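You operate a simulated robot arm through the tools that you are given. There is no shell and no other tool. Be economical: measure what you need, move in short steps, check, and stop when the job is done.

Carry out the task below with a simulated two-armed robot. There is one attempt and no reset: what you move stays moved.

Task
Put the sealed small can with white band and the sealed small can with teal band on the blue tray with green band.

The check looks at the end state, three seconds after you hand in, the way a careful person would. Anything else that was tipped, shoved, dropped, spilled or broken makes it a failure.

Robot
Two 7-joint arms with two-finger parallel grippers on one trunk, on a base that drives. Base frame: it is fixed to the floor where the robot stands at the start and does not move with it; the origin is under the middle of the robot, x ahead of it, y to its left, z up. Lengths are in cm, angles in degrees, forces in N, time in s.
The left shoulder is at the start at [7, 13.4, 117.6], the right one opposite. With the tool pointing down near the work surface each hand reaches from about 10 to 62 cm from the robot's upright axis, wherever it stands, measured 20 degrees to its own side. Places, roughly: blue tray with green band [275, 625, 75]. Payload 1.57 kg a hand.
The tool frame of a hand sits at the grasp point between the pads (the TCP): z along the fingers, y along the line on which they close. The tips reach 3 cm beyond it. Largest opening 8 cm; finger width 1.7, thickness 1.2; the body of the gripper, 4 by 8.2 cm, starts 8 cm behind the TCP.
Orientation is that of the tool frame in the base frame, as a unit quaternion [x, y, z, w]. With the fingers straight down and closing along the base's y, the tool's x points along the base's -x, its y along +y and its z along -z.

Tools
- The arms move only by the tool play_rows. It takes "left_increments", "right_increments" or both (then of equal length, played together; a hand with none holds still); each is a list of rows, each a list of 7 numbers: the shift along the base's x, y, z in units of 25 mm (1.0 is 25 mm), then the turn, a rotation vector about the base's x, y, z in units of 4 degrees (1.0 is 4 degrees), then the finger opening in cm, from 0 to 8. In form: [[x, y, z, wx, wy, wz, claw], ...]. A call has 1 to 20 rows; each row shifts and turns the commanded pose from where the row before left it. A call with a number of a shift or a turn outside -1 to 1 is refused whole. Rows are played at 5 a second. More than 5 cm and 8.6 degrees between two rows, or a gripper value outside its range, and nothing of the call is played. Where a pose cannot be reached the arm comes as near as it can. A force on the tool above 40 N (or 10 N above the force at the start of the call, whichever is more), or a blocked arm, ends the call early, and 0.2 s more pass. Each finger travels about 15.3 cm/s and halts on what it meets, pressing with about 23 N; the grip force reading is that of the motor and also rises with nothing between the fingers. The clock runs only during rows and for 0.2 s after the last one: add rows that do not move to give the fingers time. It gives the time, the measured TCP pose, the force on the tool (base axes), the opening and the grip force at its end, in the units of the frame above (readings bear some noise).
- Cameras (640 x 400 px; columns grow to the right, rows downward): "scene" is now at [15.48, -0.41, 138.99]; the picture's right is [0.02, -1.00, 0.00], its down [-0.66, -0.01, -0.76] and it looks along [0.75, 0.02, -0.66] (base axes); focal length 293 px, centre (320, 200). "left" rides on the left gripper at [7.2, 0.7, -12.2] in its tool frame; the picture's right is [-0.09, 1.00, 0.00], its down [-0.84, -0.08, -0.54] and it looks along [-0.54, -0.05, 0.84] (tool axes); focal length 238 px, centre (320, 200). "right" rides on the right gripper at [7.2, -0.7, -12.2] in its tool frame; the picture's right is [0.09, 1.00, 0.00], its down [-0.84, 0.08, -0.54] and it looks along [-0.54, 0.05, 0.84] (tool axes); focal length 238 px, centre (320, 200). There is no depth. A picture from a camera that has moved, and an enlarged one, comes with that camera's place and axes in the base frame and with its lens. The place of the scene camera against the robot may be out by one fixed shift of up to 2.5 cm in any direction.
- camera(camera): a new picture of that camera. It takes no simulated time.
- slide_trunk(by): slides the trunk up (or, below 0, down) by that many cm; the arms and the scene camera ride with it, the base frame stays. It gives what a move gives, with no picture.
- roll_base(legs): drives the robot by 1 to 6 legs, each [ahead, left, turn to the left] in cm, cm and degrees, along the robot's own axes; the way and the turn of a leg run together, so that a leg with both is an arc; at most 150 cm and 180 degrees a leg. The arms and the cameras ride along, it lands a little off, and it stops where it bumps. It gives what a move gives.
- head_to(pan, tilt): turns the head with the scene camera to pan (to the left, within 86 degrees either way) and tilt (down, from -29 to 69), counted from straight ahead of the robot. It gives what a move gives.
- enlarge(camera, box): a new picture of the part [left, top, right, bottom] of that camera's present view, enlarged. It takes no simulated time.
- sign_off(): hands the job in; it is judged then, once.

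Work in short steps. Places have to be worked out from the pictures, the camera data and where the tool is seen: move nearer, look again, correct. Check each grasp and each placing, and mend what went wrong. You have 120 turns and 108 pictures in all, those below and enlarged ones among them. Open the grippers and draw the arms clear of the work before you hand the job in, unless the task says otherwise; then end with one line.

The tools are called by a JSON object that holds its "fn" and its "kwargs". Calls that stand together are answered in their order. play_rows: Moves the arms, as the interface text tells. Its arguments: {"type":"object","properties":{"left_increments":{"type":"array"},"right_increments":{"type":"array"}},"required":[]} The other tools are called the same way: slide_trunk (by) slides the trunk up or down; roll_base (legs) drives the base; head_to (pan, tilt) turns the head that bears the scene camera; camera (camera) takes a picture; enlarge (camera, box) takes an enlarged picture of a part of a camera's view; sign_off () hands the job in.

At the start:

```text
time_s: 0.0
left_eef_pos: [41.37, 22.06, 114.83]
left_orientation: [-0.001, 1.0, 0.001, 0.0]
left_force: [0.1, 0.5, 0.2]
left_width: 8.0
left_grasp_force: 0.1
right_eef_pos: [45.73, -23.09, 105.57]
right_orientation: [0.001, 1.0, 0.0, 0.0]
right_force: [0.5, -0.5, -0.1]
right_width: 7.99
right_grasp_force: 0.1
trunk travel left (down, up): [-75.0, 19.0]
robot x, y, heading: [0.07, 0.23, 0.1]
head pan, tilt: [1.2, 41.0]
```

scene: 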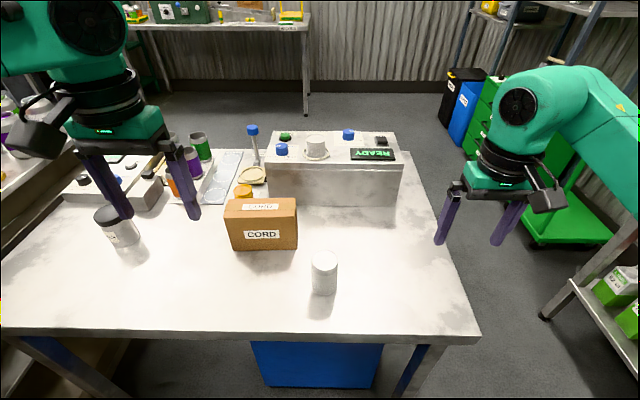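
right: 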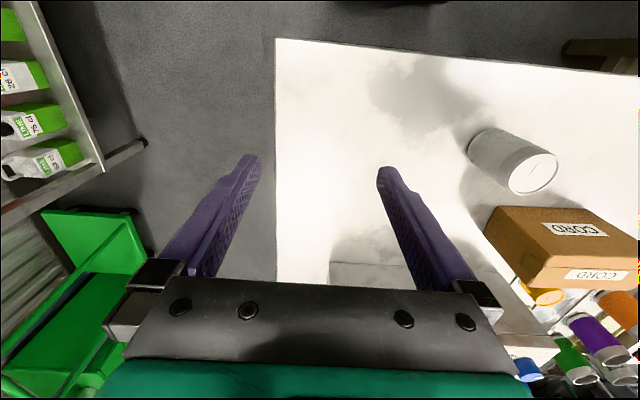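
left: 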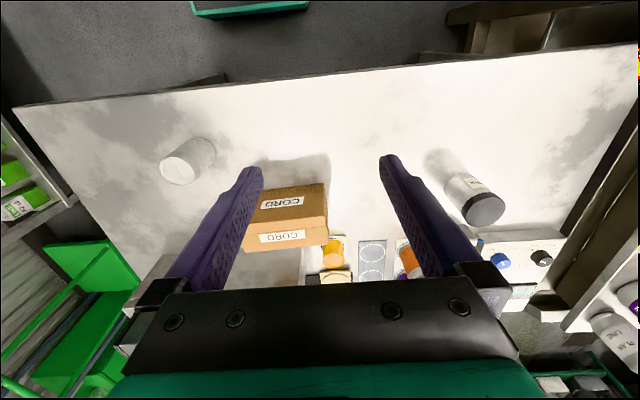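

The table shows several cans; I enlarge the scene to identify the bands.

{"fn": "enlarge", "kwargs": {"camera": "scene", "box": [40, 110, 280, 260]}}

{"fn": "enlarge", "kwargs": {"camera": "scene", "box": [220, 110, 420, 310]}}

{"fn": "enlarge", "kwargs": {"camera": "left", "box": [140, 120, 640, 400]}}

```text
2.67 times, centred on (160, 185) of scene
camera zoom: at [15.48, -0.41, 138.99], right [0.02, -1.0, 0.0], down [-0.66, -0.01, -0.76], along [0.75, 0.02, -0.66], focal length 781 px, centre (747, 240)
```

zoom: 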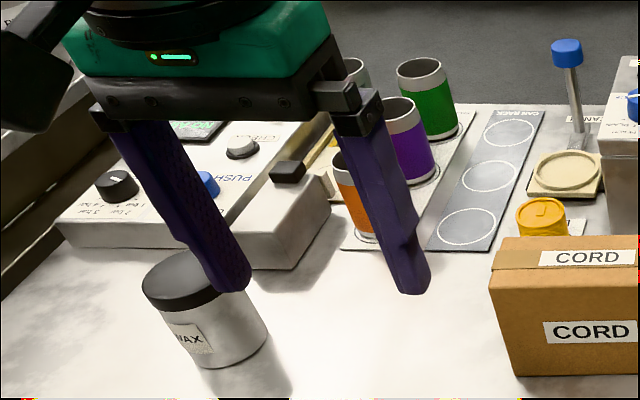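

```text
2.00 times, centred on (320, 210) of scene
camera zoom: at [15.48, -0.41, 138.99], right [0.02, -1.0, 0.0], down [-0.66, -0.01, -0.76], along [0.75, 0.02, -0.66], focal length 586 px, centre (320, 180)
```

zoom: 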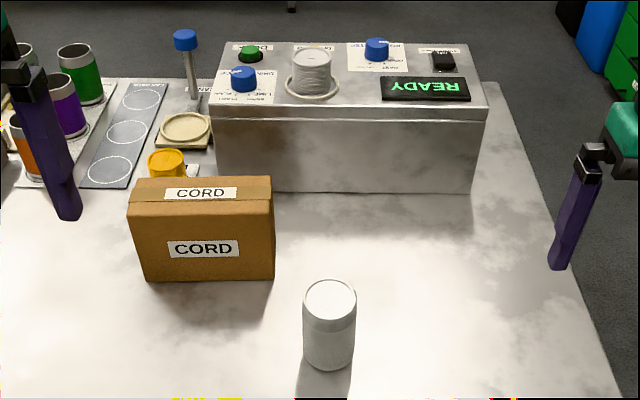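

```text
1.28 times, centred on (390, 260) of left
camera zoom: at [34.09, 22.6, 126.95], right [0.09, 1.0, 0.0], down [0.84, -0.08, 0.54], along [0.54, -0.05, -0.84], focal length 305 px, centre (230, 123)
```

zoom: 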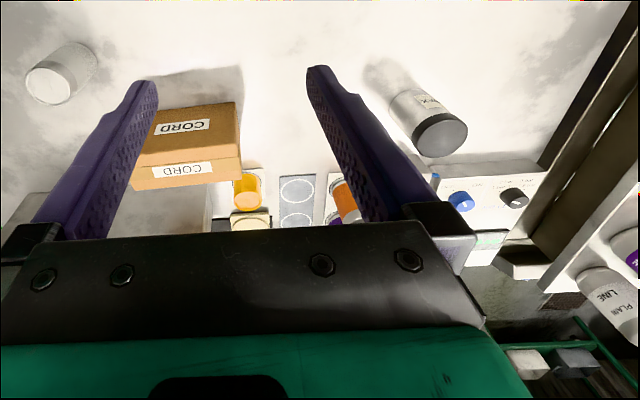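

The left gripper blocks the view of the can rack, so I draw the left hand back and down-left a bit and look with the head panned.

{"fn": "play_rows", "kwargs": {"left_increments": [[-0.8, 0.8, 0.5, 0, 0, 0, 8], [-0.8, 0.8, 0.5, 0, 0, 0, 8], [-0.8, 0.8, 0.5, 0, 0, 0, 8], [-0.8, 0.8, 0.5, 0, 0, 0, 8], [-0.8, 0.8, 0.5, 0, 0, 0, 8], [-0.8, 0.8, 0.5, 0, 0, 0, 8]]}}

{"fn": "head_to", "kwargs": {"pan": 15, "tilt": 38}}

{"fn": "camera", "kwargs": {"camera": "scene"}}

```text
time_s: 1.4
left_eef_pos: [29.18, 33.88, 122.33]
left_orientation: [0.0, 1.0, 0.0, 0.001]
left_force: [-0.9, 0.3, 0.3]
left_width: 8.0
left_grasp_force: 0.1
right_eef_pos: [45.61, -23.08, 105.6]
right_orientation: [0.0, 1.0, 0.0, 0.001]
right_force: [-0.4, -0.2, -0.2]
right_width: 7.96
right_grasp_force: 0.0
trunk travel left (down, up): [-75.0, 19.0]
robot x, y, heading: [-0.0, 0.38, 0.1]
head pan, tilt: [1.2, 41.0]
```

```text
time_s: 2.2
left_eef_pos: [29.47, 33.88, 122.34]
left_orientation: [-0.001, 1.0, 0.0, 0.0]
left_force: [0.4, -0.4, -0.4]
left_width: 8.02
left_grasp_force: 0.0
right_eef_pos: [45.79, -23.17, 105.45]
right_orientation: [0.0, 1.0, 0.0, 0.0]
right_force: [-0.2, -0.9, 0.8]
right_width: 8.0
right_grasp_force: 0.2
trunk travel left (down, up): [-75.0, 19.0]
robot x, y, heading: [0.02, -0.16, -0.0]
head pan, tilt: [15.0, 38.0]
```

```text
101 pictures are left
camera scene: at [15.38, 1.63, 139.43], right [0.26, -0.97, 0.0], down [-0.59, -0.16, -0.79], along [0.76, 0.2, -0.62], focal length 293 px, centre (320, 200)
```

scene: 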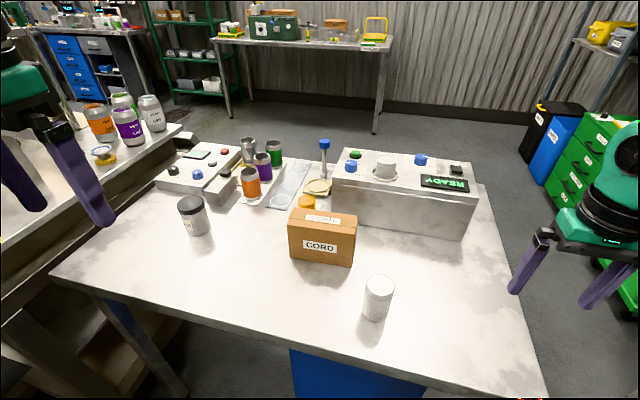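

{"fn": "enlarge", "kwargs": {"camera": "scene", "box": [150, 120, 350, 245]}}

{"fn": "enlarge", "kwargs": {"camera": "scene", "box": [60, 80, 190, 170]}}

{"fn": "enlarge", "kwargs": {"camera": "scene", "box": [330, 140, 490, 240]}}

{"fn": "enlarge", "kwargs": {"camera": "scene", "box": [340, 260, 420, 330]}}

```text
3.20 times, centred on (250, 182) of scene
camera zoom: at [15.38, 1.63, 139.43], right [0.26, -0.97, 0.0], down [-0.59, -0.16, -0.79], along [0.76, 0.2, -0.62], focal length 938 px, centre (544, 256)
```

zoom: 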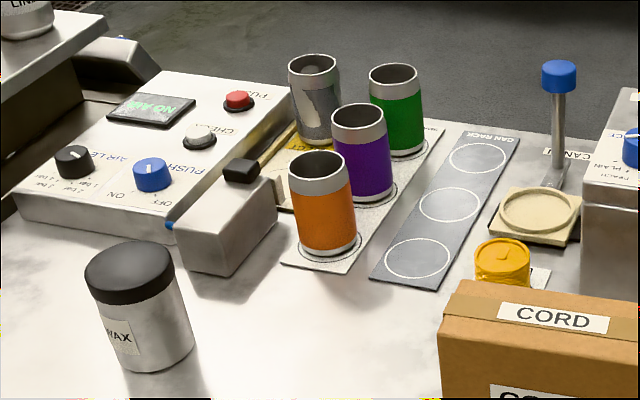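

```text
4.44 times, centred on (125, 125) of scene
camera zoom: at [15.38, 1.63, 139.43], right [0.26, -0.97, 0.0], down [-0.59, -0.16, -0.79], along [0.76, 0.2, -0.62], focal length 1302 px, centre (1187, 533)
```

zoom: 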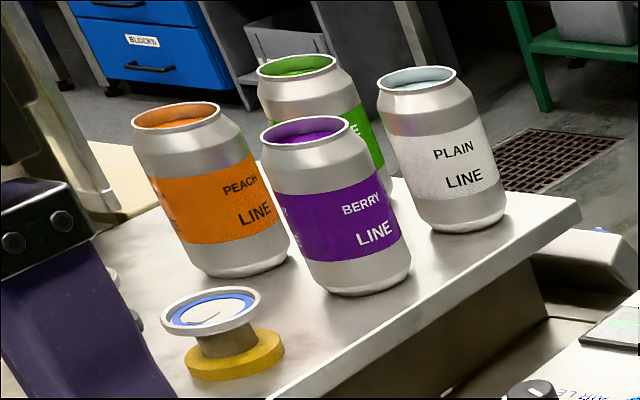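

```text
4.00 times, centred on (410, 190) of scene
camera zoom: at [15.38, 1.63, 139.43], right [0.26, -0.97, 0.0], down [-0.59, -0.16, -0.79], along [0.76, 0.2, -0.62], focal length 1172 px, centre (-40, 240)
```

zoom: 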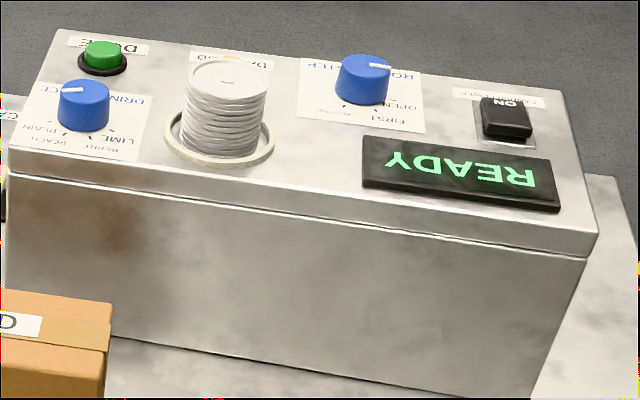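

```text
5.71 times, centred on (380, 295) of scene
camera zoom: at [15.38, 1.63, 139.43], right [0.26, -0.97, 0.0], down [-0.59, -0.16, -0.79], along [0.76, 0.2, -0.62], focal length 1674 px, centre (-23, -343)
```

zoom: 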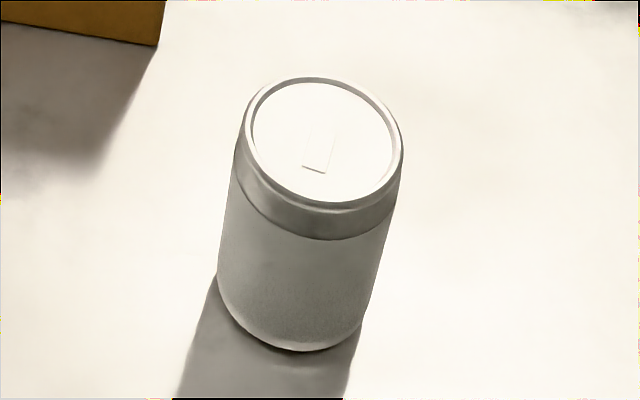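

Triangulating the three starting views puts the white sealed can's top near (48, 0, 95) and the table near z≈87. I move the right hand above it and look again.

{"fn": "play_rows", "kwargs": {"right_increments": [[0.1, 0.92, 0, 0, 0, 0, 8], [0.1, 0.92, 0, 0, 0, 0, 8], [0.1, 0.92, 0, 0, 0, 0, 8], [0.1, 0.92, 0, 0, 0, 0, 8], [0.1, 0.92, 0, 0, 0, 0, 8], [0.1, 0.92, 0, 0, 0, 0, 8], [0.1, 0.92, 0, 0, 0, 0, 8], [0.1, 0.92, 0, 0, 0, 0, 8], [0.1, 0.92, 0, 0, 0, 0, 8], [0.1, 0.92, 0, 0, 0, 0, 8], [0, 0, 0, 0, 0, 0, 8]]}}

{"fn": "camera", "kwargs": {"camera": "right"}}

{"fn": "camera", "kwargs": {"camera": "scene"}}

```text
time_s: 4.6
left_eef_pos: [29.3, 33.83, 122.39]
left_orientation: [-0.001, 1.0, 0.001, 0.0]
left_force: [1.5, 0.4, -0.1]
left_width: 7.99
left_grasp_force: 0.2
right_eef_pos: [48.1, 0.01, 105.47]
right_orientation: [0.0, 1.0, 0.0, 0.0]
right_force: [0.2, -1.2, 0.3]
right_width: 8.01
right_grasp_force: 0.2
trunk travel left (down, up): [-75.0, 19.0]
robot x, y, heading: [-0.11, -0.11, 0.1]
head pan, tilt: [15.0, 38.0]
```

```text
96 pictures are left
camera right: at [40.91, -0.79, 117.66], right [-0.09, 1.0, 0.0], down [0.84, 0.08, 0.54], along [0.54, 0.05, -0.84], focal length 238 px, centre (320, 200)
```

right: 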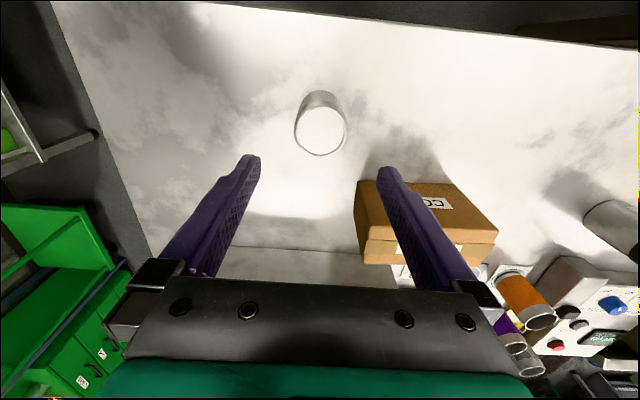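

```text
95 pictures are left
camera scene: at [15.37, 1.6, 139.43], right [0.26, -0.97, 0.0], down [-0.59, -0.16, -0.79], along [0.76, 0.2, -0.62], focal length 293 px, centre (320, 200)
```

scene: 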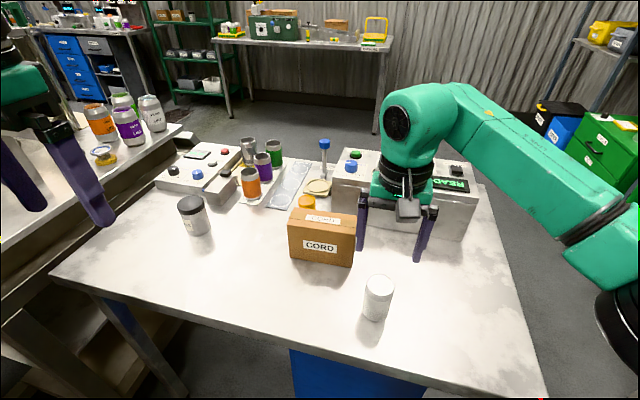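

The can's top centre comes out at about (47.3, 0.0, 95). I lower to just above the lid and check.

{"fn": "play_rows", "kwargs": {"right_increments": [[-0.16, 0, -0.6, 0, 0, 0, 8], [-0.16, 0, -0.6, 0, 0, 0, 8], [0, 0, -0.6, 0, 0, 0, 8], [0, 0, -0.6, 0, 0, 0, 8], [0, 0, 0, 0, 0, 0, 8]]}}

{"fn": "camera", "kwargs": {"camera": "right"}}

```text
time_s: 5.8
left_eef_pos: [29.3, 33.84, 122.26]
left_orientation: [-0.001, 1.0, -0.001, 0.001]
left_force: [-0.2, 0.3, 0.4]
left_width: 8.0
left_grasp_force: 0.0
right_eef_pos: [47.29, -0.19, 99.58]
right_orientation: [0.0, 1.0, 0.0, 0.0]
right_force: [-0.4, -0.1, 0.0]
right_width: 8.01
right_grasp_force: 0.0
trunk travel left (down, up): [-75.0, 19.0]
robot x, y, heading: [0.12, -0.18, -0.2]
head pan, tilt: [15.0, 38.0]
```

```text
94 pictures are left
camera right: at [40.12, -0.87, 111.67], right [-0.09, 1.0, 0.0], down [0.84, 0.08, 0.54], along [0.54, 0.05, -0.84], focal length 238 px, centre (320, 200)
```

right: 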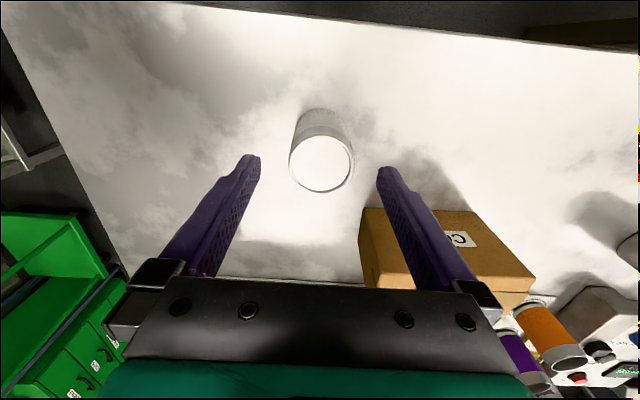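

The lid centre refines to about (47.1, 0.0, 95.5) and the box is well clear. I descend to z≈92.5 around the can.

{"fn": "play_rows", "kwargs": {"right_increments": [[0, 0.06, -0.47, 0, 0, 0, 8], [0, 0, -0.47, 0, 0, 0, 8], [0, 0, -0.47, 0, 0, 0, 8], [0, 0, -0.47, 0, 0, 0, 8], [0, 0, -0.47, 0, 0, 0, 8], [0, 0, -0.47, 0, 0, 0, 8], [0, 0, 0, 0, 0, 0, 8]]}}

{"fn": "camera", "kwargs": {"camera": "right"}}

{"fn": "camera", "kwargs": {"camera": "scene"}}

```text
time_s: 7.4
left_eef_pos: [29.29, 33.89, 122.36]
left_orientation: [0.0, 1.0, 0.0, 0.0]
left_force: [0.0, 0.0, 0.0]
left_width: 8.01
left_grasp_force: 0.0
right_eef_pos: [47.42, 0.18, 92.4]
right_orientation: [-0.001, 1.0, 0.0, 0.0]
right_force: [0.1, 0.0, 0.0]
right_width: 7.98
right_grasp_force: 0.0
trunk travel left (down, up): [-75.0, 19.0]
robot x, y, heading: [-0.01, -0.01, -0.1]
head pan, tilt: [15.0, 38.0]
```

```text
93 pictures are left
camera right: at [40.16, -0.65, 104.52], right [-0.09, 1.0, 0.0], down [0.84, 0.08, 0.54], along [0.54, 0.05, -0.84], focal length 238 px, centre (320, 200)
```

right: 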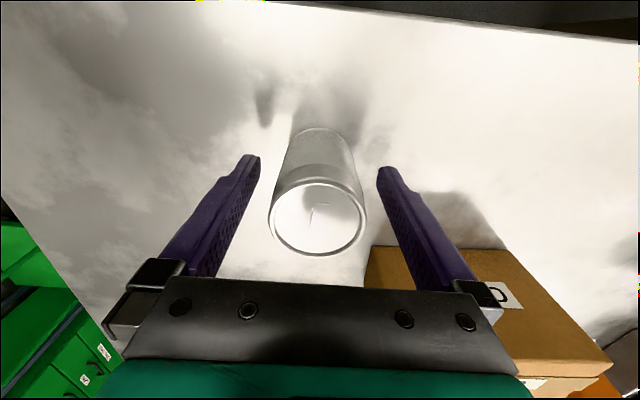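

```text
92 pictures are left
camera scene: at [15.37, 1.65, 139.43], right [0.26, -0.97, 0.0], down [-0.59, -0.16, -0.79], along [0.76, 0.2, -0.62], focal length 293 px, centre (320, 200)
```

scene: 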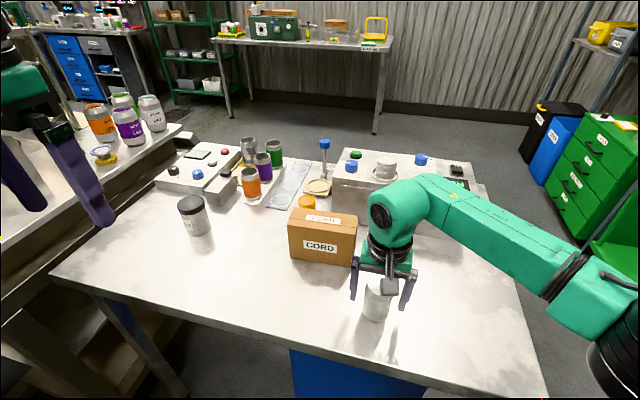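

The can sits centred between the fingers, lid at z≈95 and TCP at 92.4. I close on it and lift slightly.

{"fn": "play_rows", "kwargs": {"right_increments": [[0, 0, 0, 0, 0, 0, 4], [0, 0, 0, 0, 0, 0, 3], [0, 0, 0, 0, 0, 0, 3], [0, 0, 0, 0, 0, 0, 3], [0, 0, 0.4, 0, 0, 0, 3], [0, 0, 0.4, 0, 0, 0, 3], [0, 0, 0.4, 0, 0, 0, 3], [0, 0, 0.4, 0, 0, 0, 3], [0, 0, 0.4, 0, 0, 0, 3], [0, 0, 0, 0, 0, 0, 3]]}}

{"fn": "camera", "kwargs": {"camera": "right"}}

{"fn": "camera", "kwargs": {"camera": "scene"}}

```text
time_s: 9.6
left_eef_pos: [29.29, 33.92, 122.32]
left_orientation: [-0.001, 1.0, 0.0, 0.001]
left_force: [0.4, 0.5, 0.8]
left_width: 7.98
left_grasp_force: 0.1
right_eef_pos: [47.53, -0.03, 97.58]
right_orientation: [0.0, 1.0, 0.0, 0.001]
right_force: [0.5, -0.2, -1.5]
right_width: 5.16
right_grasp_force: 22.7
trunk travel left (down, up): [-75.0, 19.0]
robot x, y, heading: [-0.07, -0.15, 0.1]
head pan, tilt: [15.0, 38.0]
```

```text
91 pictures are left
camera right: at [40.27, -0.77, 109.69], right [-0.09, 1.0, 0.0], down [0.84, 0.08, 0.54], along [0.54, 0.05, -0.84], focal length 238 px, centre (320, 200)
```

right: 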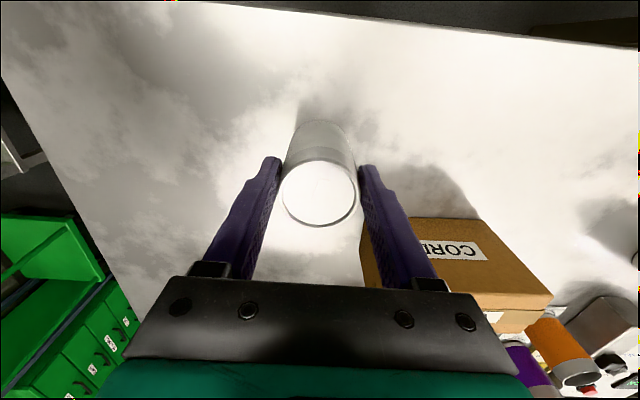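

```text
90 pictures are left
camera scene: at [15.43, 1.65, 139.42], right [0.26, -0.97, 0.0], down [-0.6, -0.16, -0.79], along [0.76, 0.2, -0.62], focal length 293 px, centre (320, 200)
```

scene: 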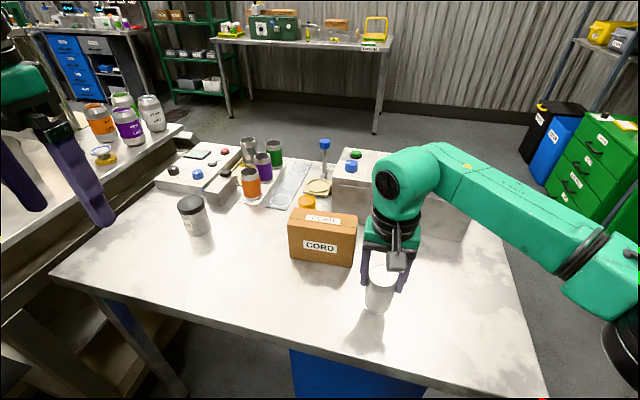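

The lid looks lower between the fingers than expected; I zoom to see whether the can slipped.

{"fn": "enlarge", "kwargs": {"camera": "scene", "box": [330, 230, 450, 330]}}

{"fn": "enlarge", "kwargs": {"camera": "right", "box": [220, 90, 420, 290]}}

```text
4.00 times, centred on (390, 280) of scene
camera zoom: at [15.43, 1.65, 139.42], right [0.26, -0.97, 0.0], down [-0.6, -0.16, -0.79], along [0.76, 0.2, -0.62], focal length 1172 px, centre (40, -120)
```

zoom: 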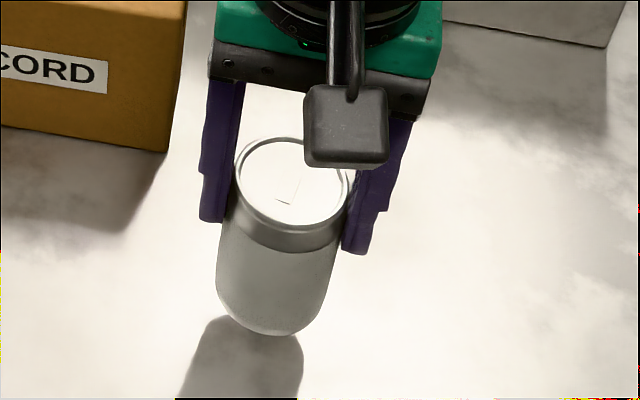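

```text
2.00 times, centred on (320, 190) of right
camera zoom: at [40.27, -0.77, 109.69], right [-0.09, 1.0, 0.0], down [0.84, 0.08, 0.54], along [0.54, 0.05, -0.84], focal length 477 px, centre (320, 220)
```

zoom: 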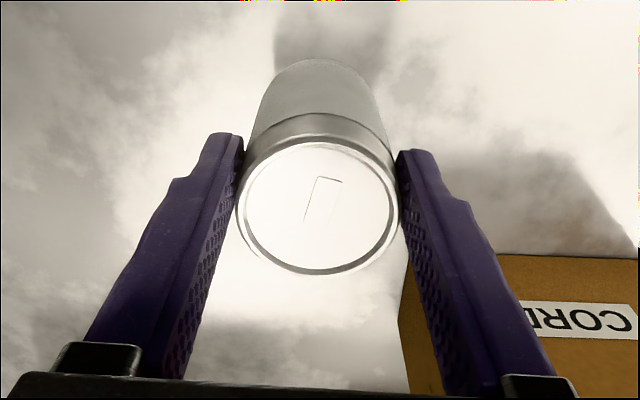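

The can lifted only ~2.4 cm while slipping down to the shoulder. I set it back down gently before re-grasping lower.

{"fn": "play_rows", "kwargs": {"right_increments": [[0, 0, -0.2, 0, 0, 0, 3], [0, 0, -0.2, 0, 0, 0, 3], [0, 0, -0.2, 0, 0, 0, 3], [0, 0, -0.2, 0, 0, 0, 3], [0, 0, -0.1, 0, 0, 0, 3], [0, 0, 0, 0, 0, 0, 3]]}}

{"fn": "enlarge", "kwargs": {"camera": "scene", "box": [330, 230, 450, 330]}}

{"fn": "enlarge", "kwargs": {"camera": "right", "box": [220, 90, 420, 290]}}

```text
time_s: 11.0
left_eef_pos: [29.4, 33.89, 122.36]
left_orientation: [-0.001, 1.0, -0.001, 0.0]
left_force: [-0.1, 0.4, -0.2]
left_width: 7.98
left_grasp_force: 0.0
right_eef_pos: [47.45, -0.0, 95.22]
right_orientation: [0.0, 1.0, -0.001, 0.0]
right_force: [-0.9, 0.4, -1.4]
right_width: 5.15
right_grasp_force: 22.6
trunk travel left (down, up): [-75.0, 19.0]
robot x, y, heading: [0.2, -0.13, 0.0]
head pan, tilt: [15.0, 38.0]
```

```text
4.00 times, centred on (390, 280) of scene
camera zoom: at [15.4, 1.66, 139.43], right [0.26, -0.97, 0.0], down [-0.59, -0.16, -0.79], along [0.76, 0.2, -0.62], focal length 1172 px, centre (40, -120)
```

zoom: 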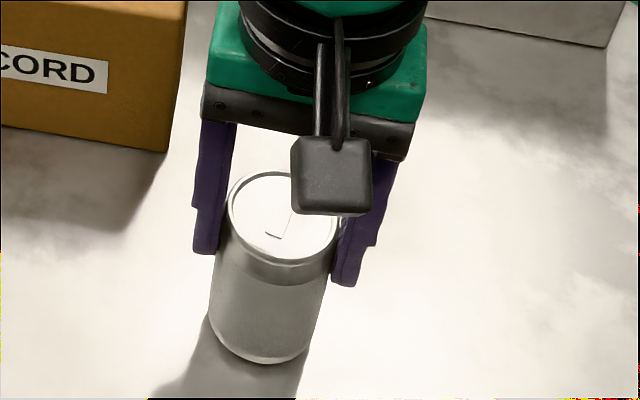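

```text
2.00 times, centred on (320, 190) of right
camera zoom: at [40.18, -0.68, 107.3], right [-0.09, 1.0, 0.0], down [0.84, 0.08, 0.54], along [0.54, 0.05, -0.84], focal length 477 px, centre (320, 220)
```

zoom: 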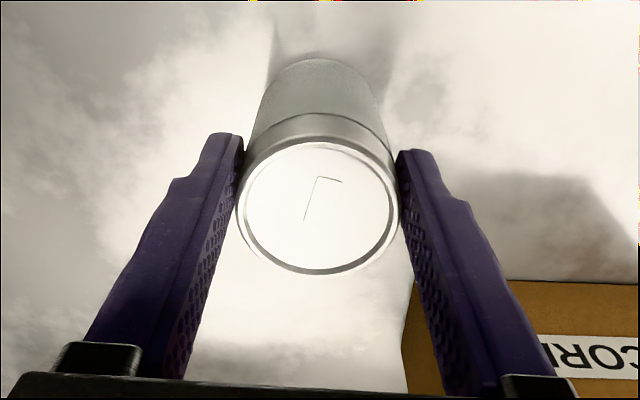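

The can moves with the hand and is now practically at its original level. I lower in tiny steps until contact shows in force.

{"fn": "play_rows", "kwargs": {"right_increments": [[0, 0, -0.06, 0, 0, 0, 3], [0, 0, -0.06, 0, 0, 0, 3], [0, 0, 0, 0, 0, 0, 3]]}}

```text
time_s: 11.8
left_eef_pos: [29.17, 33.9, 122.38]
left_orientation: [0.0, 1.0, 0.0, 0.001]
left_force: [0.3, 0.2, -0.2]
left_width: 8.0
left_grasp_force: 0.0
right_eef_pos: [47.23, -0.04, 95.09]
right_orientation: [-0.001, 1.0, 0.001, 0.002]
right_force: [3.8, 0.0, 14.7]
right_width: 5.18
right_grasp_force: 22.9
trunk travel left (down, up): [-75.0, 19.0]
robot x, y, heading: [-0.04, 0.35, -0.1]
head pan, tilt: [15.0, 38.0]
```

Contact (14.7 N up): the can stands on the table. I open, go down 3.6 cm, and look.

{"fn": "play_rows", "kwargs": {"right_increments": [[0, 0, 0, 0, 0, 0, 8], [0, 0, 0, 0, 0, 0, 8], [0, 0, 0, 0, 0, 0, 8], [0, 0, -0.36, 0, 0, 0, 8], [0, 0, -0.36, 0, 0, 0, 8], [0, 0, -0.36, 0, 0, 0, 8], [0, 0, -0.36, 0, 0, 0, 8], [0, 0, 0, 0, 0, 0, 8]]}}

{"fn": "camera", "kwargs": {"camera": "right"}}

{"fn": "enlarge", "kwargs": {"camera": "scene", "box": [330, 230, 450, 330]}}

```text
time_s: 13.6
left_eef_pos: [29.2, 33.94, 122.2]
left_orientation: [-0.001, 1.0, 0.0, 0.0]
left_force: [1.2, 0.7, -0.6]
left_width: 8.0
left_grasp_force: 0.0
right_eef_pos: [47.29, 0.07, 91.33]
right_orientation: [0.001, 1.0, 0.0, -0.001]
right_force: [-0.1, -0.6, -1.0]
right_width: 7.99
right_grasp_force: 0.0
trunk travel left (down, up): [-75.0, 19.0]
robot x, y, heading: [-0.29, -0.04, 0.0]
head pan, tilt: [15.0, 38.0]
```

```text
85 pictures are left
camera right: at [40.17, -0.6, 103.42], right [-0.09, 1.0, 0.0], down [0.84, 0.08, 0.54], along [0.54, 0.05, -0.84], focal length 238 px, centre (320, 200)
```

right: 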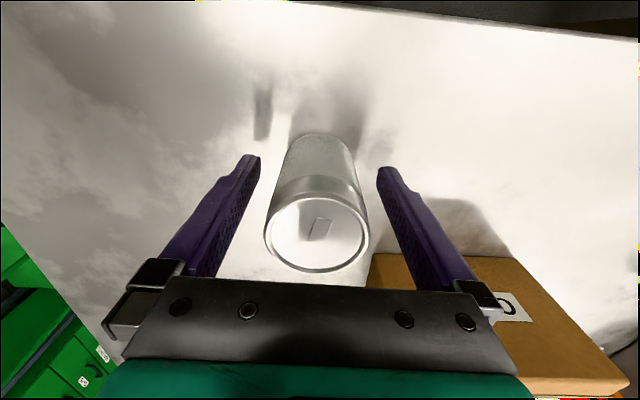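

```text
4.00 times, centred on (390, 280) of scene
camera zoom: at [15.37, 1.65, 139.43], right [0.26, -0.97, 0.0], down [-0.59, -0.16, -0.79], along [0.76, 0.2, -0.62], focal length 1172 px, centre (40, -120)
```

zoom: 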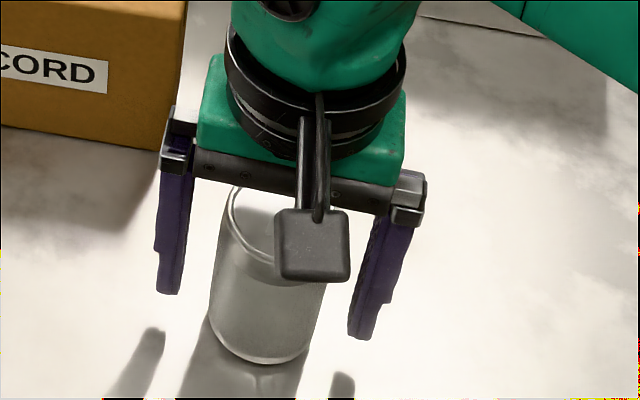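

Fingers still look above the table (shadows separate). I lower another 1 cm, then close and lift.

{"fn": "play_rows", "kwargs": {"right_increments": [[0, 0, -0.14, 0, 0, 0, 8], [0, 0, -0.14, 0, 0, 0, 8], [0, 0, -0.12, 0, 0, 0, 8], [0, 0, 0, 0, 0, 0, 8]]}}

```text
time_s: 14.6
left_eef_pos: [29.46, 33.93, 122.31]
left_orientation: [-0.001, 1.0, 0.0, 0.0]
left_force: [0.3, 0.0, -0.3]
left_width: 7.99
left_grasp_force: 0.0
right_eef_pos: [47.3, -0.04, 90.21]
right_orientation: [-0.001, 1.0, 0.0, 0.0]
right_force: [0.5, -1.3, 0.4]
right_width: 7.99
right_grasp_force: 0.1
trunk travel left (down, up): [-75.0, 19.0]
robot x, y, heading: [0.23, 0.08, -0.1]
head pan, tilt: [15.0, 38.0]
```

No contact; close with time to grip, then lift slowly 5 cm.

{"fn": "play_rows", "kwargs": {"right_increments": [[0, 0, 0, 0, 0, 0, 5], [0, 0, 0, 0, 0, 0, 3], [0, 0, 0, 0, 0, 0, 3], [0, 0, 0, 0, 0, 0, 3], [0, 0, 0, 0, 0, 0, 3], [0, 0, 0.2, 0, 0, 0, 3], [0, 0, 0.2, 0, 0, 0, 3], [0, 0, 0.3, 0, 0, 0, 3], [0, 0, 0.3, 0, 0, 0, 3], [0, 0, 0.3, 0, 0, 0, 3], [0, 0, 0.3, 0, 0, 0, 3], [0, 0, 0.4, 0, 0, 0, 3], [0, 0, 0, 0, 0, 0, 3]]}}

{"fn": "camera", "kwargs": {"camera": "right"}}

{"fn": "enlarge", "kwargs": {"camera": "scene", "box": [330, 230, 450, 330]}}

```text
time_s: 17.4
left_eef_pos: [29.31, 33.88, 122.25]
left_orientation: [0.0, 1.0, 0.0, 0.0]
left_force: [0.4, 0.0, 0.3]
left_width: 8.02
left_grasp_force: 0.0
right_eef_pos: [47.48, 0.18, 95.0]
right_orientation: [0.0, 1.0, 0.001, 0.001]
right_force: [-0.7, 0.3, -2.5]
right_width: 5.16
right_grasp_force: 23.4
trunk travel left (down, up): [-75.0, 19.0]
robot x, y, heading: [0.13, 0.01, -0.0]
head pan, tilt: [15.0, 38.0]
```

```text
83 pictures are left
camera right: at [40.2, -0.58, 107.36], right [-0.09, 1.0, 0.0], down [0.84, 0.08, 0.54], along [0.54, 0.05, -0.84], focal length 238 px, centre (320, 200)
```

right: 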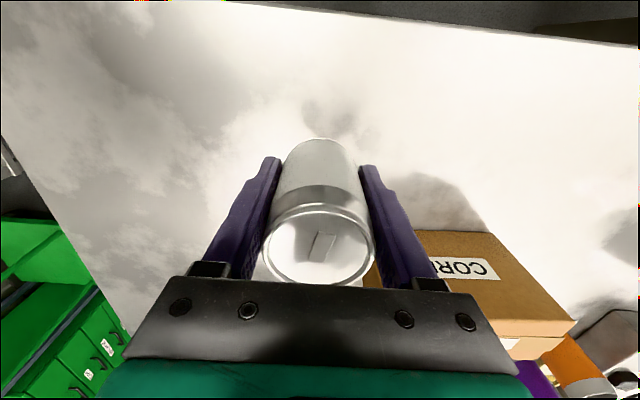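

```text
4.00 times, centred on (390, 280) of scene
camera zoom: at [15.41, 1.65, 139.43], right [0.26, -0.97, 0.0], down [-0.59, -0.16, -0.79], along [0.76, 0.2, -0.62], focal length 1172 px, centre (40, -120)
```

zoom: 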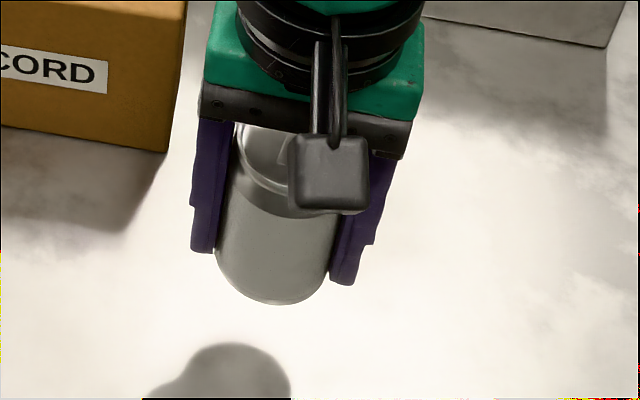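

The can is now firmly held (5.16 cm, well lifted). I raise and draw it in for travel, then look around the room for the teal can.

{"fn": "play_rows", "kwargs": {"right_increments": [[0, 0, 0.8, 0, 0, 0, 3], [0, 0, 0.8, 0, 0, 0, 3], [0, 0, 0.8, 0, 0, 0, 3], [0, 0, 0.8, 0, 0, 0, 3], [-0.4, -0.5, 0.4, 0, 0, 0, 3], [-0.4, -0.8, 0.2, 0, 0, 0, 3], [-0.4, -0.8, 0, 0, 0, 0, 3], [-0.4, -0.8, 0, 0, 0, 0, 3], [-0.4, -0.8, 0, 0, 0, 0, 3], [-0.4, -0.8, 0, 0, 0, 0, 3], [-0.4, -0.8, 0, 0, 0, 0, 3], [-0.4, -0.8, 0, 0, 0, 0, 3], [-0.4, -0.8, 0, 0, 0, 0, 3], [0, 0, 0, 0, 0, 0, 3]]}}

{"fn": "head_to", "kwargs": {"pan": 60, "tilt": 25}}

{"fn": "camera", "kwargs": {"camera": "scene"}}

{"fn": "head_to", "kwargs": {"pan": 0, "tilt": 20}}

{"fn": "camera", "kwargs": {"camera": "scene"}}

{"fn": "head_to", "kwargs": {"pan": -60, "tilt": 25}}

{"fn": "camera", "kwargs": {"camera": "scene"}}

```text
time_s: 20.4
left_eef_pos: [29.31, 33.92, 122.36]
left_orientation: [0.0, 1.0, -0.001, -0.001]
left_force: [0.3, -0.8, 0.2]
left_width: 8.01
left_grasp_force: 0.1
right_eef_pos: [38.5, -17.26, 104.82]
right_orientation: [0.0, 1.0, 0.0, 0.001]
right_force: [0.0, 0.3, -1.8]
right_width: 5.19
right_grasp_force: 23.2
trunk travel left (down, up): [-75.0, 19.0]
robot x, y, heading: [0.04, -0.33, 0.1]
head pan, tilt: [15.0, 38.0]
```

```text
time_s: 21.5
left_eef_pos: [29.37, 33.89, 122.21]
left_orientation: [-0.001, 1.0, 0.0, 0.001]
left_force: [-0.1, 0.6, -0.3]
left_width: 8.0
left_grasp_force: 0.1
right_eef_pos: [38.39, -17.27, 104.78]
right_orientation: [0.0, 1.0, 0.0, -0.001]
right_force: [0.0, -0.3, -1.0]
right_width: 5.19
right_grasp_force: 22.9
trunk travel left (down, up): [-75.0, 19.0]
robot x, y, heading: [-0.12, -0.12, 0.1]
head pan, tilt: [60.0, 25.0]
```

```text
81 pictures are left
camera scene: at [11.68, 7.38, 141.46], right [0.87, -0.5, 0.0], down [-0.21, -0.37, -0.91], along [0.45, 0.78, -0.42], focal length 293 px, centre (320, 200)
```

scene: 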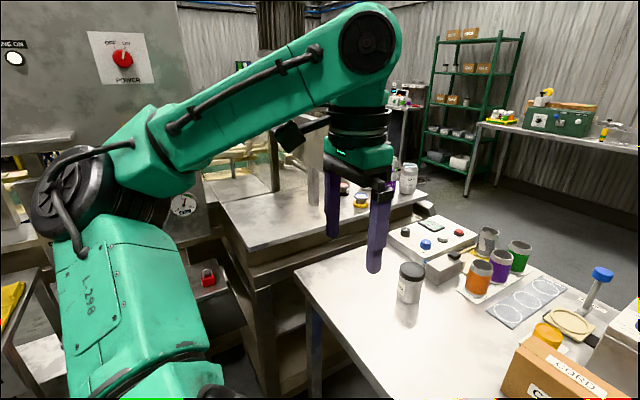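

```text
time_s: 22.8
left_eef_pos: [29.36, 34.02, 122.32]
left_orientation: [-0.001, 1.0, 0.0, 0.0]
left_force: [0.6, 0.7, -0.3]
left_width: 7.98
left_grasp_force: 0.2
right_eef_pos: [38.5, -17.14, 104.92]
right_orientation: [0.0, 1.0, 0.0, 0.0]
right_force: [0.1, -0.3, -2.0]
right_width: 5.15
right_grasp_force: 22.7
trunk travel left (down, up): [-75.0, 19.0]
robot x, y, heading: [-0.08, 0.15, 0.0]
head pan, tilt: [0.0, 20.0]
```

```text
80 pictures are left
camera scene: at [16.38, -0.59, 142.27], right [0.0, -1.0, 0.0], down [-0.34, 0.0, -0.94], along [0.94, 0.0, -0.34], focal length 293 px, centre (320, 200)
```

scene: 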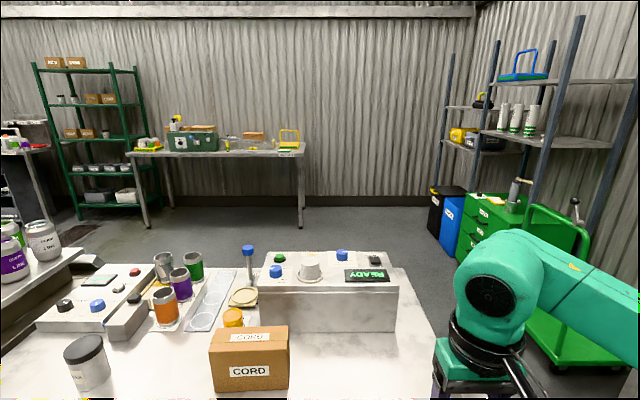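

```text
time_s: 24.1
left_eef_pos: [29.35, 33.85, 122.33]
left_orientation: [-0.001, 1.0, 0.0, -0.001]
left_force: [-0.8, 0.9, 0.9]
left_width: 7.99
left_grasp_force: 0.0
right_eef_pos: [38.47, -17.31, 104.71]
right_orientation: [0.0, 1.0, 0.0, 0.0]
right_force: [0.1, 0.2, -0.8]
right_width: 5.2
right_grasp_force: 22.8
trunk travel left (down, up): [-75.0, 19.0]
robot x, y, heading: [0.18, 0.13, 0.1]
head pan, tilt: [-60.0, 25.0]
```

```text
79 pictures are left
camera scene: at [11.68, -8.57, 141.46], right [-0.87, -0.5, 0.0], down [-0.21, 0.37, -0.91], along [0.45, -0.78, -0.42], focal length 293 px, centre (320, 200)
```

scene: 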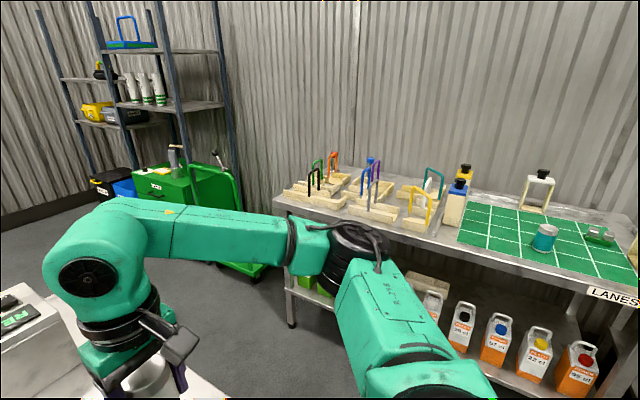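

A teal-banded can stands on the right-hand LANES table. I zoom in on it and on the blue carriers.

{"fn": "enlarge", "kwargs": {"camera": "scene", "box": [440, 160, 640, 310]}}

{"fn": "head_to", "kwargs": {"pan": -86, "tilt": 25}}

{"fn": "camera", "kwargs": {"camera": "scene"}}

```text
2.67 times, centred on (540, 235) of scene
camera zoom: at [11.68, -8.57, 141.46], right [-0.87, -0.5, 0.0], down [-0.21, 0.37, -0.91], along [0.45, -0.78, -0.42], focal length 781 px, centre (-267, 107)
```

zoom: 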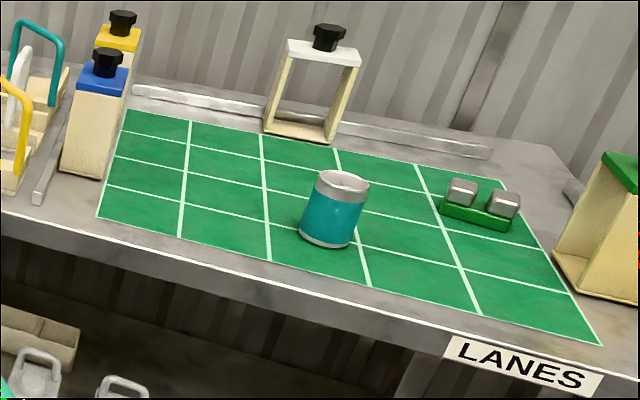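

```text
time_s: 25.0
left_eef_pos: [29.36, 33.79, 122.29]
left_orientation: [-0.001, 1.0, -0.001, 0.0]
left_force: [0.3, -0.7, -0.6]
left_width: 7.98
left_grasp_force: 0.0
right_eef_pos: [38.41, -17.25, 104.8]
right_orientation: [0.0, 1.0, 0.0, 0.0]
right_force: [-1.0, 0.9, -1.6]
right_width: 5.18
right_grasp_force: 23.4
trunk travel left (down, up): [-75.0, 19.0]
robot x, y, heading: [0.12, 0.25, -0.0]
head pan, tilt: [-85.9, 25.0]
```

```text
77 pictures are left
camera scene: at [7.72, -9.78, 141.46], right [-1.0, -0.07, 0.0], down [-0.03, 0.42, -0.91], along [0.06, -0.9, -0.42], focal length 293 px, centre (320, 200)
```

scene: 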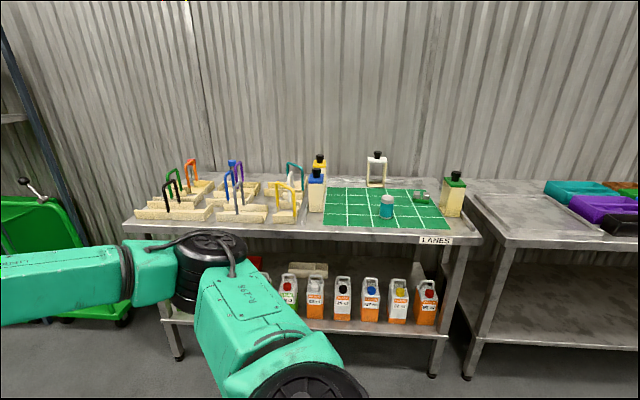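

I zoom closer to see whether this teal can is sealed.

{"fn": "enlarge", "kwargs": {"camera": "scene", "box": [360, 180, 410, 230]}}

```text
8.00 times, centred on (385, 205) of scene
camera zoom: at [7.72, -9.78, 141.46], right [-1.0, -0.07, 0.0], down [-0.03, 0.42, -0.91], along [0.06, -0.9, -0.42], focal length 2344 px, centre (-200, 160)
```

zoom: 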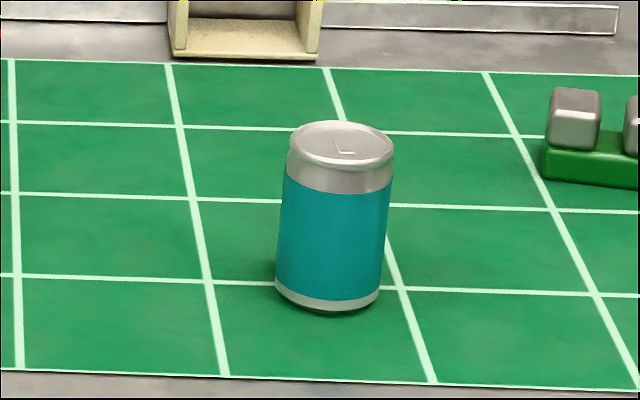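

The teal can is sealed too, at roughly (-11, -111). I'll carry the white can in the right hand and drive: sideways right first, then turn right 90°.

{"fn": "roll_base", "kwargs": {"legs": [[-8, -30, 0], [0, 0, -90]]}}

{"fn": "head_to", "kwargs": {"pan": 0, "tilt": 35}}

{"fn": "camera", "kwargs": {"camera": "scene"}}

```text
time_s: 30.9
left_eef_pos: [25.06, -59.9, 122.36]
left_orientation: [0.716, 0.698, 0.0, 0.0]
left_force: [-0.3, -0.2, -0.7]
left_width: 7.99
left_grasp_force: 0.2
right_eef_pos: [-26.27, -67.75, 104.8]
right_orientation: [0.716, 0.698, 0.0, -0.001]
right_force: [0.9, 0.1, -1.6]
right_width: 5.16
right_grasp_force: 23.8
trunk travel left (down, up): [-75.0, 19.0]
robot x, y, heading: [-8.03, -29.85, -91.5]
head pan, tilt: [-85.9, 25.0]
```

```text
time_s: 32.5
left_eef_pos: [25.1, -60.05, 122.31]
left_orientation: [0.716, 0.698, 0.0, 0.0]
left_force: [0.8, 0.0, -0.4]
left_width: 8.01
left_grasp_force: 0.1
right_eef_pos: [-26.3, -67.83, 104.83]
right_orientation: [0.717, 0.697, 0.001, 0.0]
right_force: [0.3, -0.5, -1.1]
right_width: 5.19
right_grasp_force: 23.2
trunk travel left (down, up): [-75.0, 19.0]
robot x, y, heading: [-8.15, -29.86, -91.5]
head pan, tilt: [0.0, 35.0]
```

```text
75 pictures are left
camera scene: at [-6.41, -44.17, 139.89], right [-1.0, 0.03, 0.0], down [0.02, 0.57, -0.82], along [-0.02, -0.82, -0.57], focal length 293 px, centre (320, 200)
```

scene: 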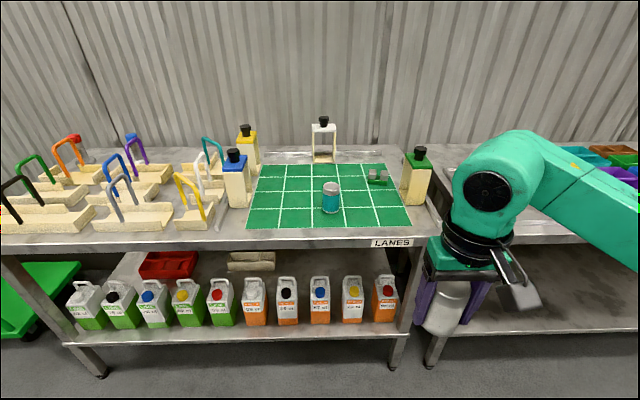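

Can estimate is about (-11, -113 to -120). I shift right 17 and advance 20, then look again closer.

{"fn": "roll_base", "kwargs": {"legs": [[20, -17, 1.5]]}}

{"fn": "camera", "kwargs": {"camera": "scene"}}

{"fn": "camera", "kwargs": {"camera": "left"}}

```text
time_s: 34.4
left_eef_pos: [8.83, -79.09, 122.24]
left_orientation: [0.708, 0.706, -0.001, 0.001]
left_force: [0.3, -0.3, -0.4]
left_width: 8.02
left_grasp_force: 0.0
right_eef_pos: [-42.38, -87.81, 104.82]
right_orientation: [0.71, 0.705, -0.001, -0.001]
right_force: [0.3, -0.2, -1.6]
right_width: 5.18
right_grasp_force: 23.0
trunk travel left (down, up): [-75.0, 19.0]
robot x, y, heading: [-24.97, -49.94, -90.5]
head pan, tilt: [0.0, 35.0]
```

```text
74 pictures are left
camera scene: at [-22.99, -63.89, 139.9], right [-1.0, 0.0, 0.0], down [0.0, 0.57, -0.82], along [0.0, -0.82, -0.57], focal length 293 px, centre (320, 200)
```

scene: 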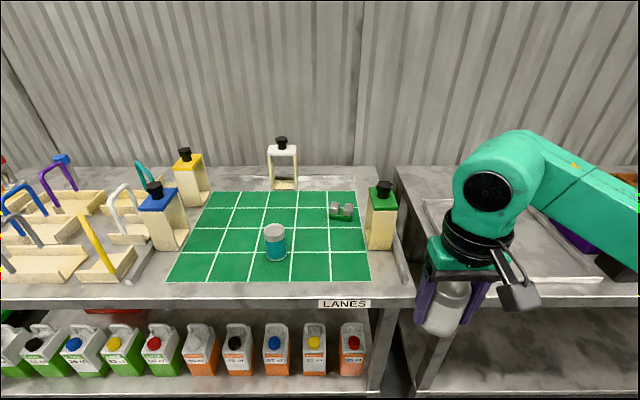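

```text
73 pictures are left
camera left: at [9.47, -71.83, 134.42], right [1.0, -0.1, 0.0], down [-0.08, -0.84, 0.54], along [-0.05, -0.54, -0.84], focal length 238 px, centre (320, 200)
```

left: 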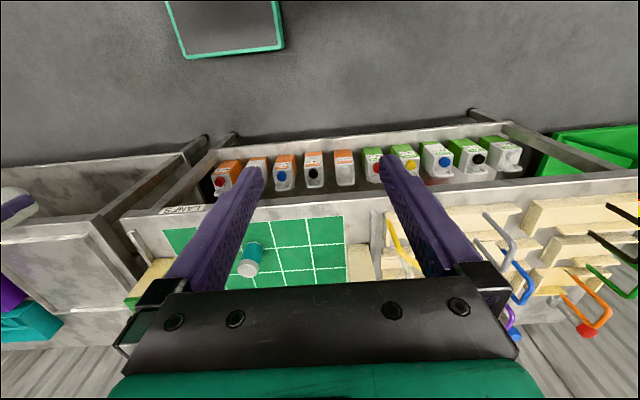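

Triangulated: teal can at about (-12.7, -115, lid 95), same table height as before. I raise the right hand for clearance and advance 14 cm.

{"fn": "play_rows", "kwargs": {"right_increments": [[0, 0.5, 0.8, 0, 0, 0, 3], [0, 0.5, 0.8, 0, 0, 0, 3], [0, 0.5, 0.8, 0, 0, 0, 3], [0, 0.5, 0.8, 0, 0, 0, 3], [0, 0, 0.4, 0, 0, 0, 3], [0, 0, 0, 0, 0, 0, 3]]}}

{"fn": "roll_base", "kwargs": {"legs": [[14, 0, 0.5]]}}

{"fn": "camera", "kwargs": {"camera": "scene"}}

```text
time_s: 35.8
left_eef_pos: [8.71, -79.1, 122.35]
left_orientation: [0.708, 0.706, -0.001, 0.0]
left_force: [-0.7, -0.6, -0.3]
left_width: 8.03
left_grasp_force: 0.1
right_eef_pos: [-42.41, -83.06, 113.77]
right_orientation: [0.709, 0.706, 0.0, 0.0]
right_force: [0.0, 0.0, -1.8]
right_width: 5.18
right_grasp_force: 23.3
trunk travel left (down, up): [-75.0, 19.0]
robot x, y, heading: [-24.96, -49.71, -90.2]
head pan, tilt: [0.0, 35.0]
```

```text
time_s: 37.1
left_eef_pos: [8.93, -92.59, 122.41]
left_orientation: [0.706, 0.708, -0.001, 0.001]
left_force: [-0.5, -0.3, 0.2]
left_width: 8.0
left_grasp_force: 0.0
right_eef_pos: [-42.17, -97.03, 113.84]
right_orientation: [0.706, 0.708, -0.001, 0.001]
right_force: [-0.1, -0.5, -1.8]
right_width: 5.16
right_grasp_force: 23.1
trunk travel left (down, up): [-75.0, 19.0]
robot x, y, heading: [-24.68, -63.7, -89.8]
head pan, tilt: [0.0, 35.0]
```

```text
72 pictures are left
camera scene: at [-23.0, -77.77, 139.92], right [-1.0, 0.0, 0.0], down [0.0, 0.57, -0.82], along [0.0, -0.82, -0.57], focal length 293 px, centre (320, 200)
```

scene: 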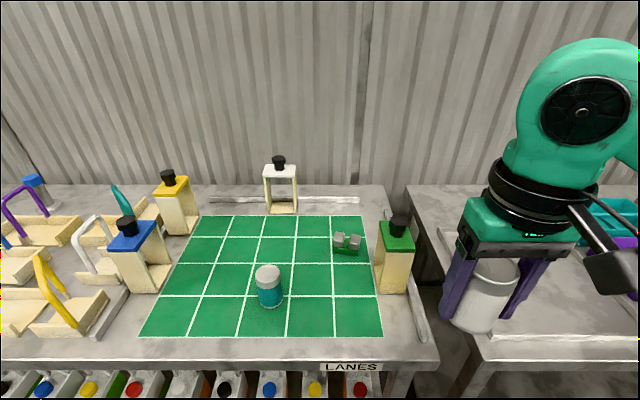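

I move the left hand above the teal can at about (-12.7, -113) z 113 and look down.

{"fn": "play_rows", "kwargs": {"left_increments": [[-0.86, -0.82, -0.1, 0, 0, 0, 8], [-0.86, -0.82, -0.1, 0, 0, 0, 8], [-0.86, -0.82, -0.1, 0, 0, 0, 8], [-0.86, -0.82, -0.3, 0, 0, 0, 8], [-0.86, -0.82, -0.5, 0, 0, 0, 8], [-0.86, -0.82, -0.5, 0, 0, 0, 8], [-0.86, -0.82, -0.5, 0, 0, 0, 8], [-0.86, -0.82, -0.5, 0, 0, 0, 8], [-0.86, -0.82, -0.5, 0, 0, 0, 8], [-0.86, -0.82, -0.5, 0, 0, 0, 8], [0, 0, 0, 0, 0, 0, 8]]}}

{"fn": "camera", "kwargs": {"camera": "left"}}

{"fn": "camera", "kwargs": {"camera": "scene"}}

```text
time_s: 39.5
left_eef_pos: [-12.24, -112.92, 113.09]
left_orientation: [0.705, 0.71, -0.001, 0.0]
left_force: [-0.3, -0.2, 0.8]
left_width: 7.99
left_grasp_force: 0.1
left hand out of reach, approached as far as the arm can: row 10
right_eef_pos: [-42.16, -97.17, 113.9]
right_orientation: [0.706, 0.709, 0.0, 0.0]
right_force: [0.3, 0.4, -2.4]
right_width: 5.2
right_grasp_force: 23.3
trunk travel left (down, up): [-75.0, 19.0]
robot x, y, heading: [-25.19, -63.5, -89.9]
head pan, tilt: [0.0, 35.0]
```

```text
71 pictures are left
camera left: at [-11.67, -105.84, 125.28], right [1.0, -0.09, 0.0], down [-0.07, -0.84, 0.55], along [-0.05, -0.54, -0.84], focal length 238 px, centre (320, 200)
```

left: 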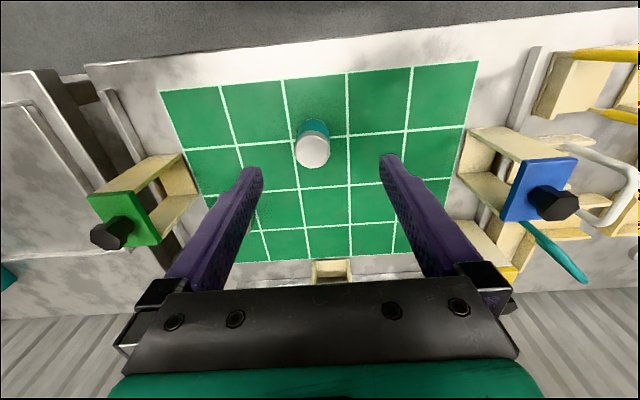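

```text
70 pictures are left
camera scene: at [-22.96, -77.94, 139.9], right [-1.0, 0.0, 0.0], down [0.0, 0.57, -0.82], along [0.0, -0.82, -0.57], focal length 293 px, centre (320, 200)
```

scene: 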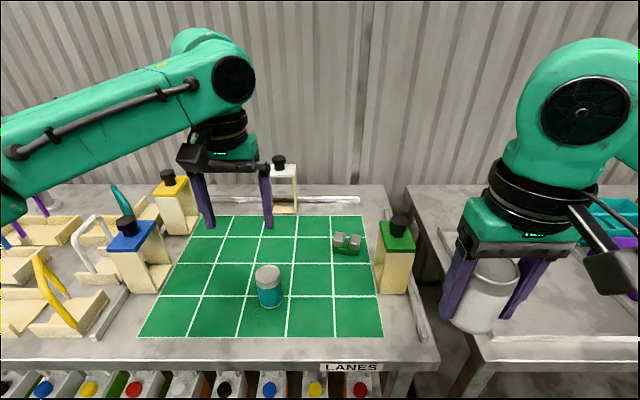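

The can is at about (-13.9, -117.4), near the arm's limit at this height. I raise the trunk 15 cm (better reach downward) and advance 4 cm.

{"fn": "slide_trunk", "kwargs": {"by": 15}}

{"fn": "roll_base", "kwargs": {"legs": [[4, 0, 0]]}}

```text
time_s: 41.3
left_eef_pos: [-12.31, -113.11, 128.01]
left_orientation: [0.705, 0.709, -0.001, 0.0]
left_force: [0.2, -0.5, 0.0]
left_width: 8.01
left_grasp_force: 0.0
right_eef_pos: [-42.13, -97.18, 128.8]
right_orientation: [0.706, 0.708, 0.0, -0.001]
right_force: [-0.4, 0.1, -1.7]
right_width: 5.18
right_grasp_force: 23.2
trunk travel left (down, up): [-90.0, 4.0]
robot x, y, heading: [-24.87, -63.22, -89.9]
head pan, tilt: [0.0, 35.0]
```

```text
time_s: 42.2
left_eef_pos: [-12.46, -116.2, 128.55]
left_orientation: [0.705, 0.709, -0.004, 0.003]
left_force: [0.4, 0.5, 0.3]
left_width: 8.0
left_grasp_force: 0.1
right_eef_pos: [-42.11, -100.22, 129.18]
right_orientation: [0.705, 0.709, -0.003, 0.003]
right_force: [-0.5, 0.5, -1.6]
right_width: 5.17
right_grasp_force: 22.5
trunk travel left (down, up): [-90.0, 4.0]
robot x, y, heading: [-25.07, -67.57, -90.1]
head pan, tilt: [0.0, 35.0]
```

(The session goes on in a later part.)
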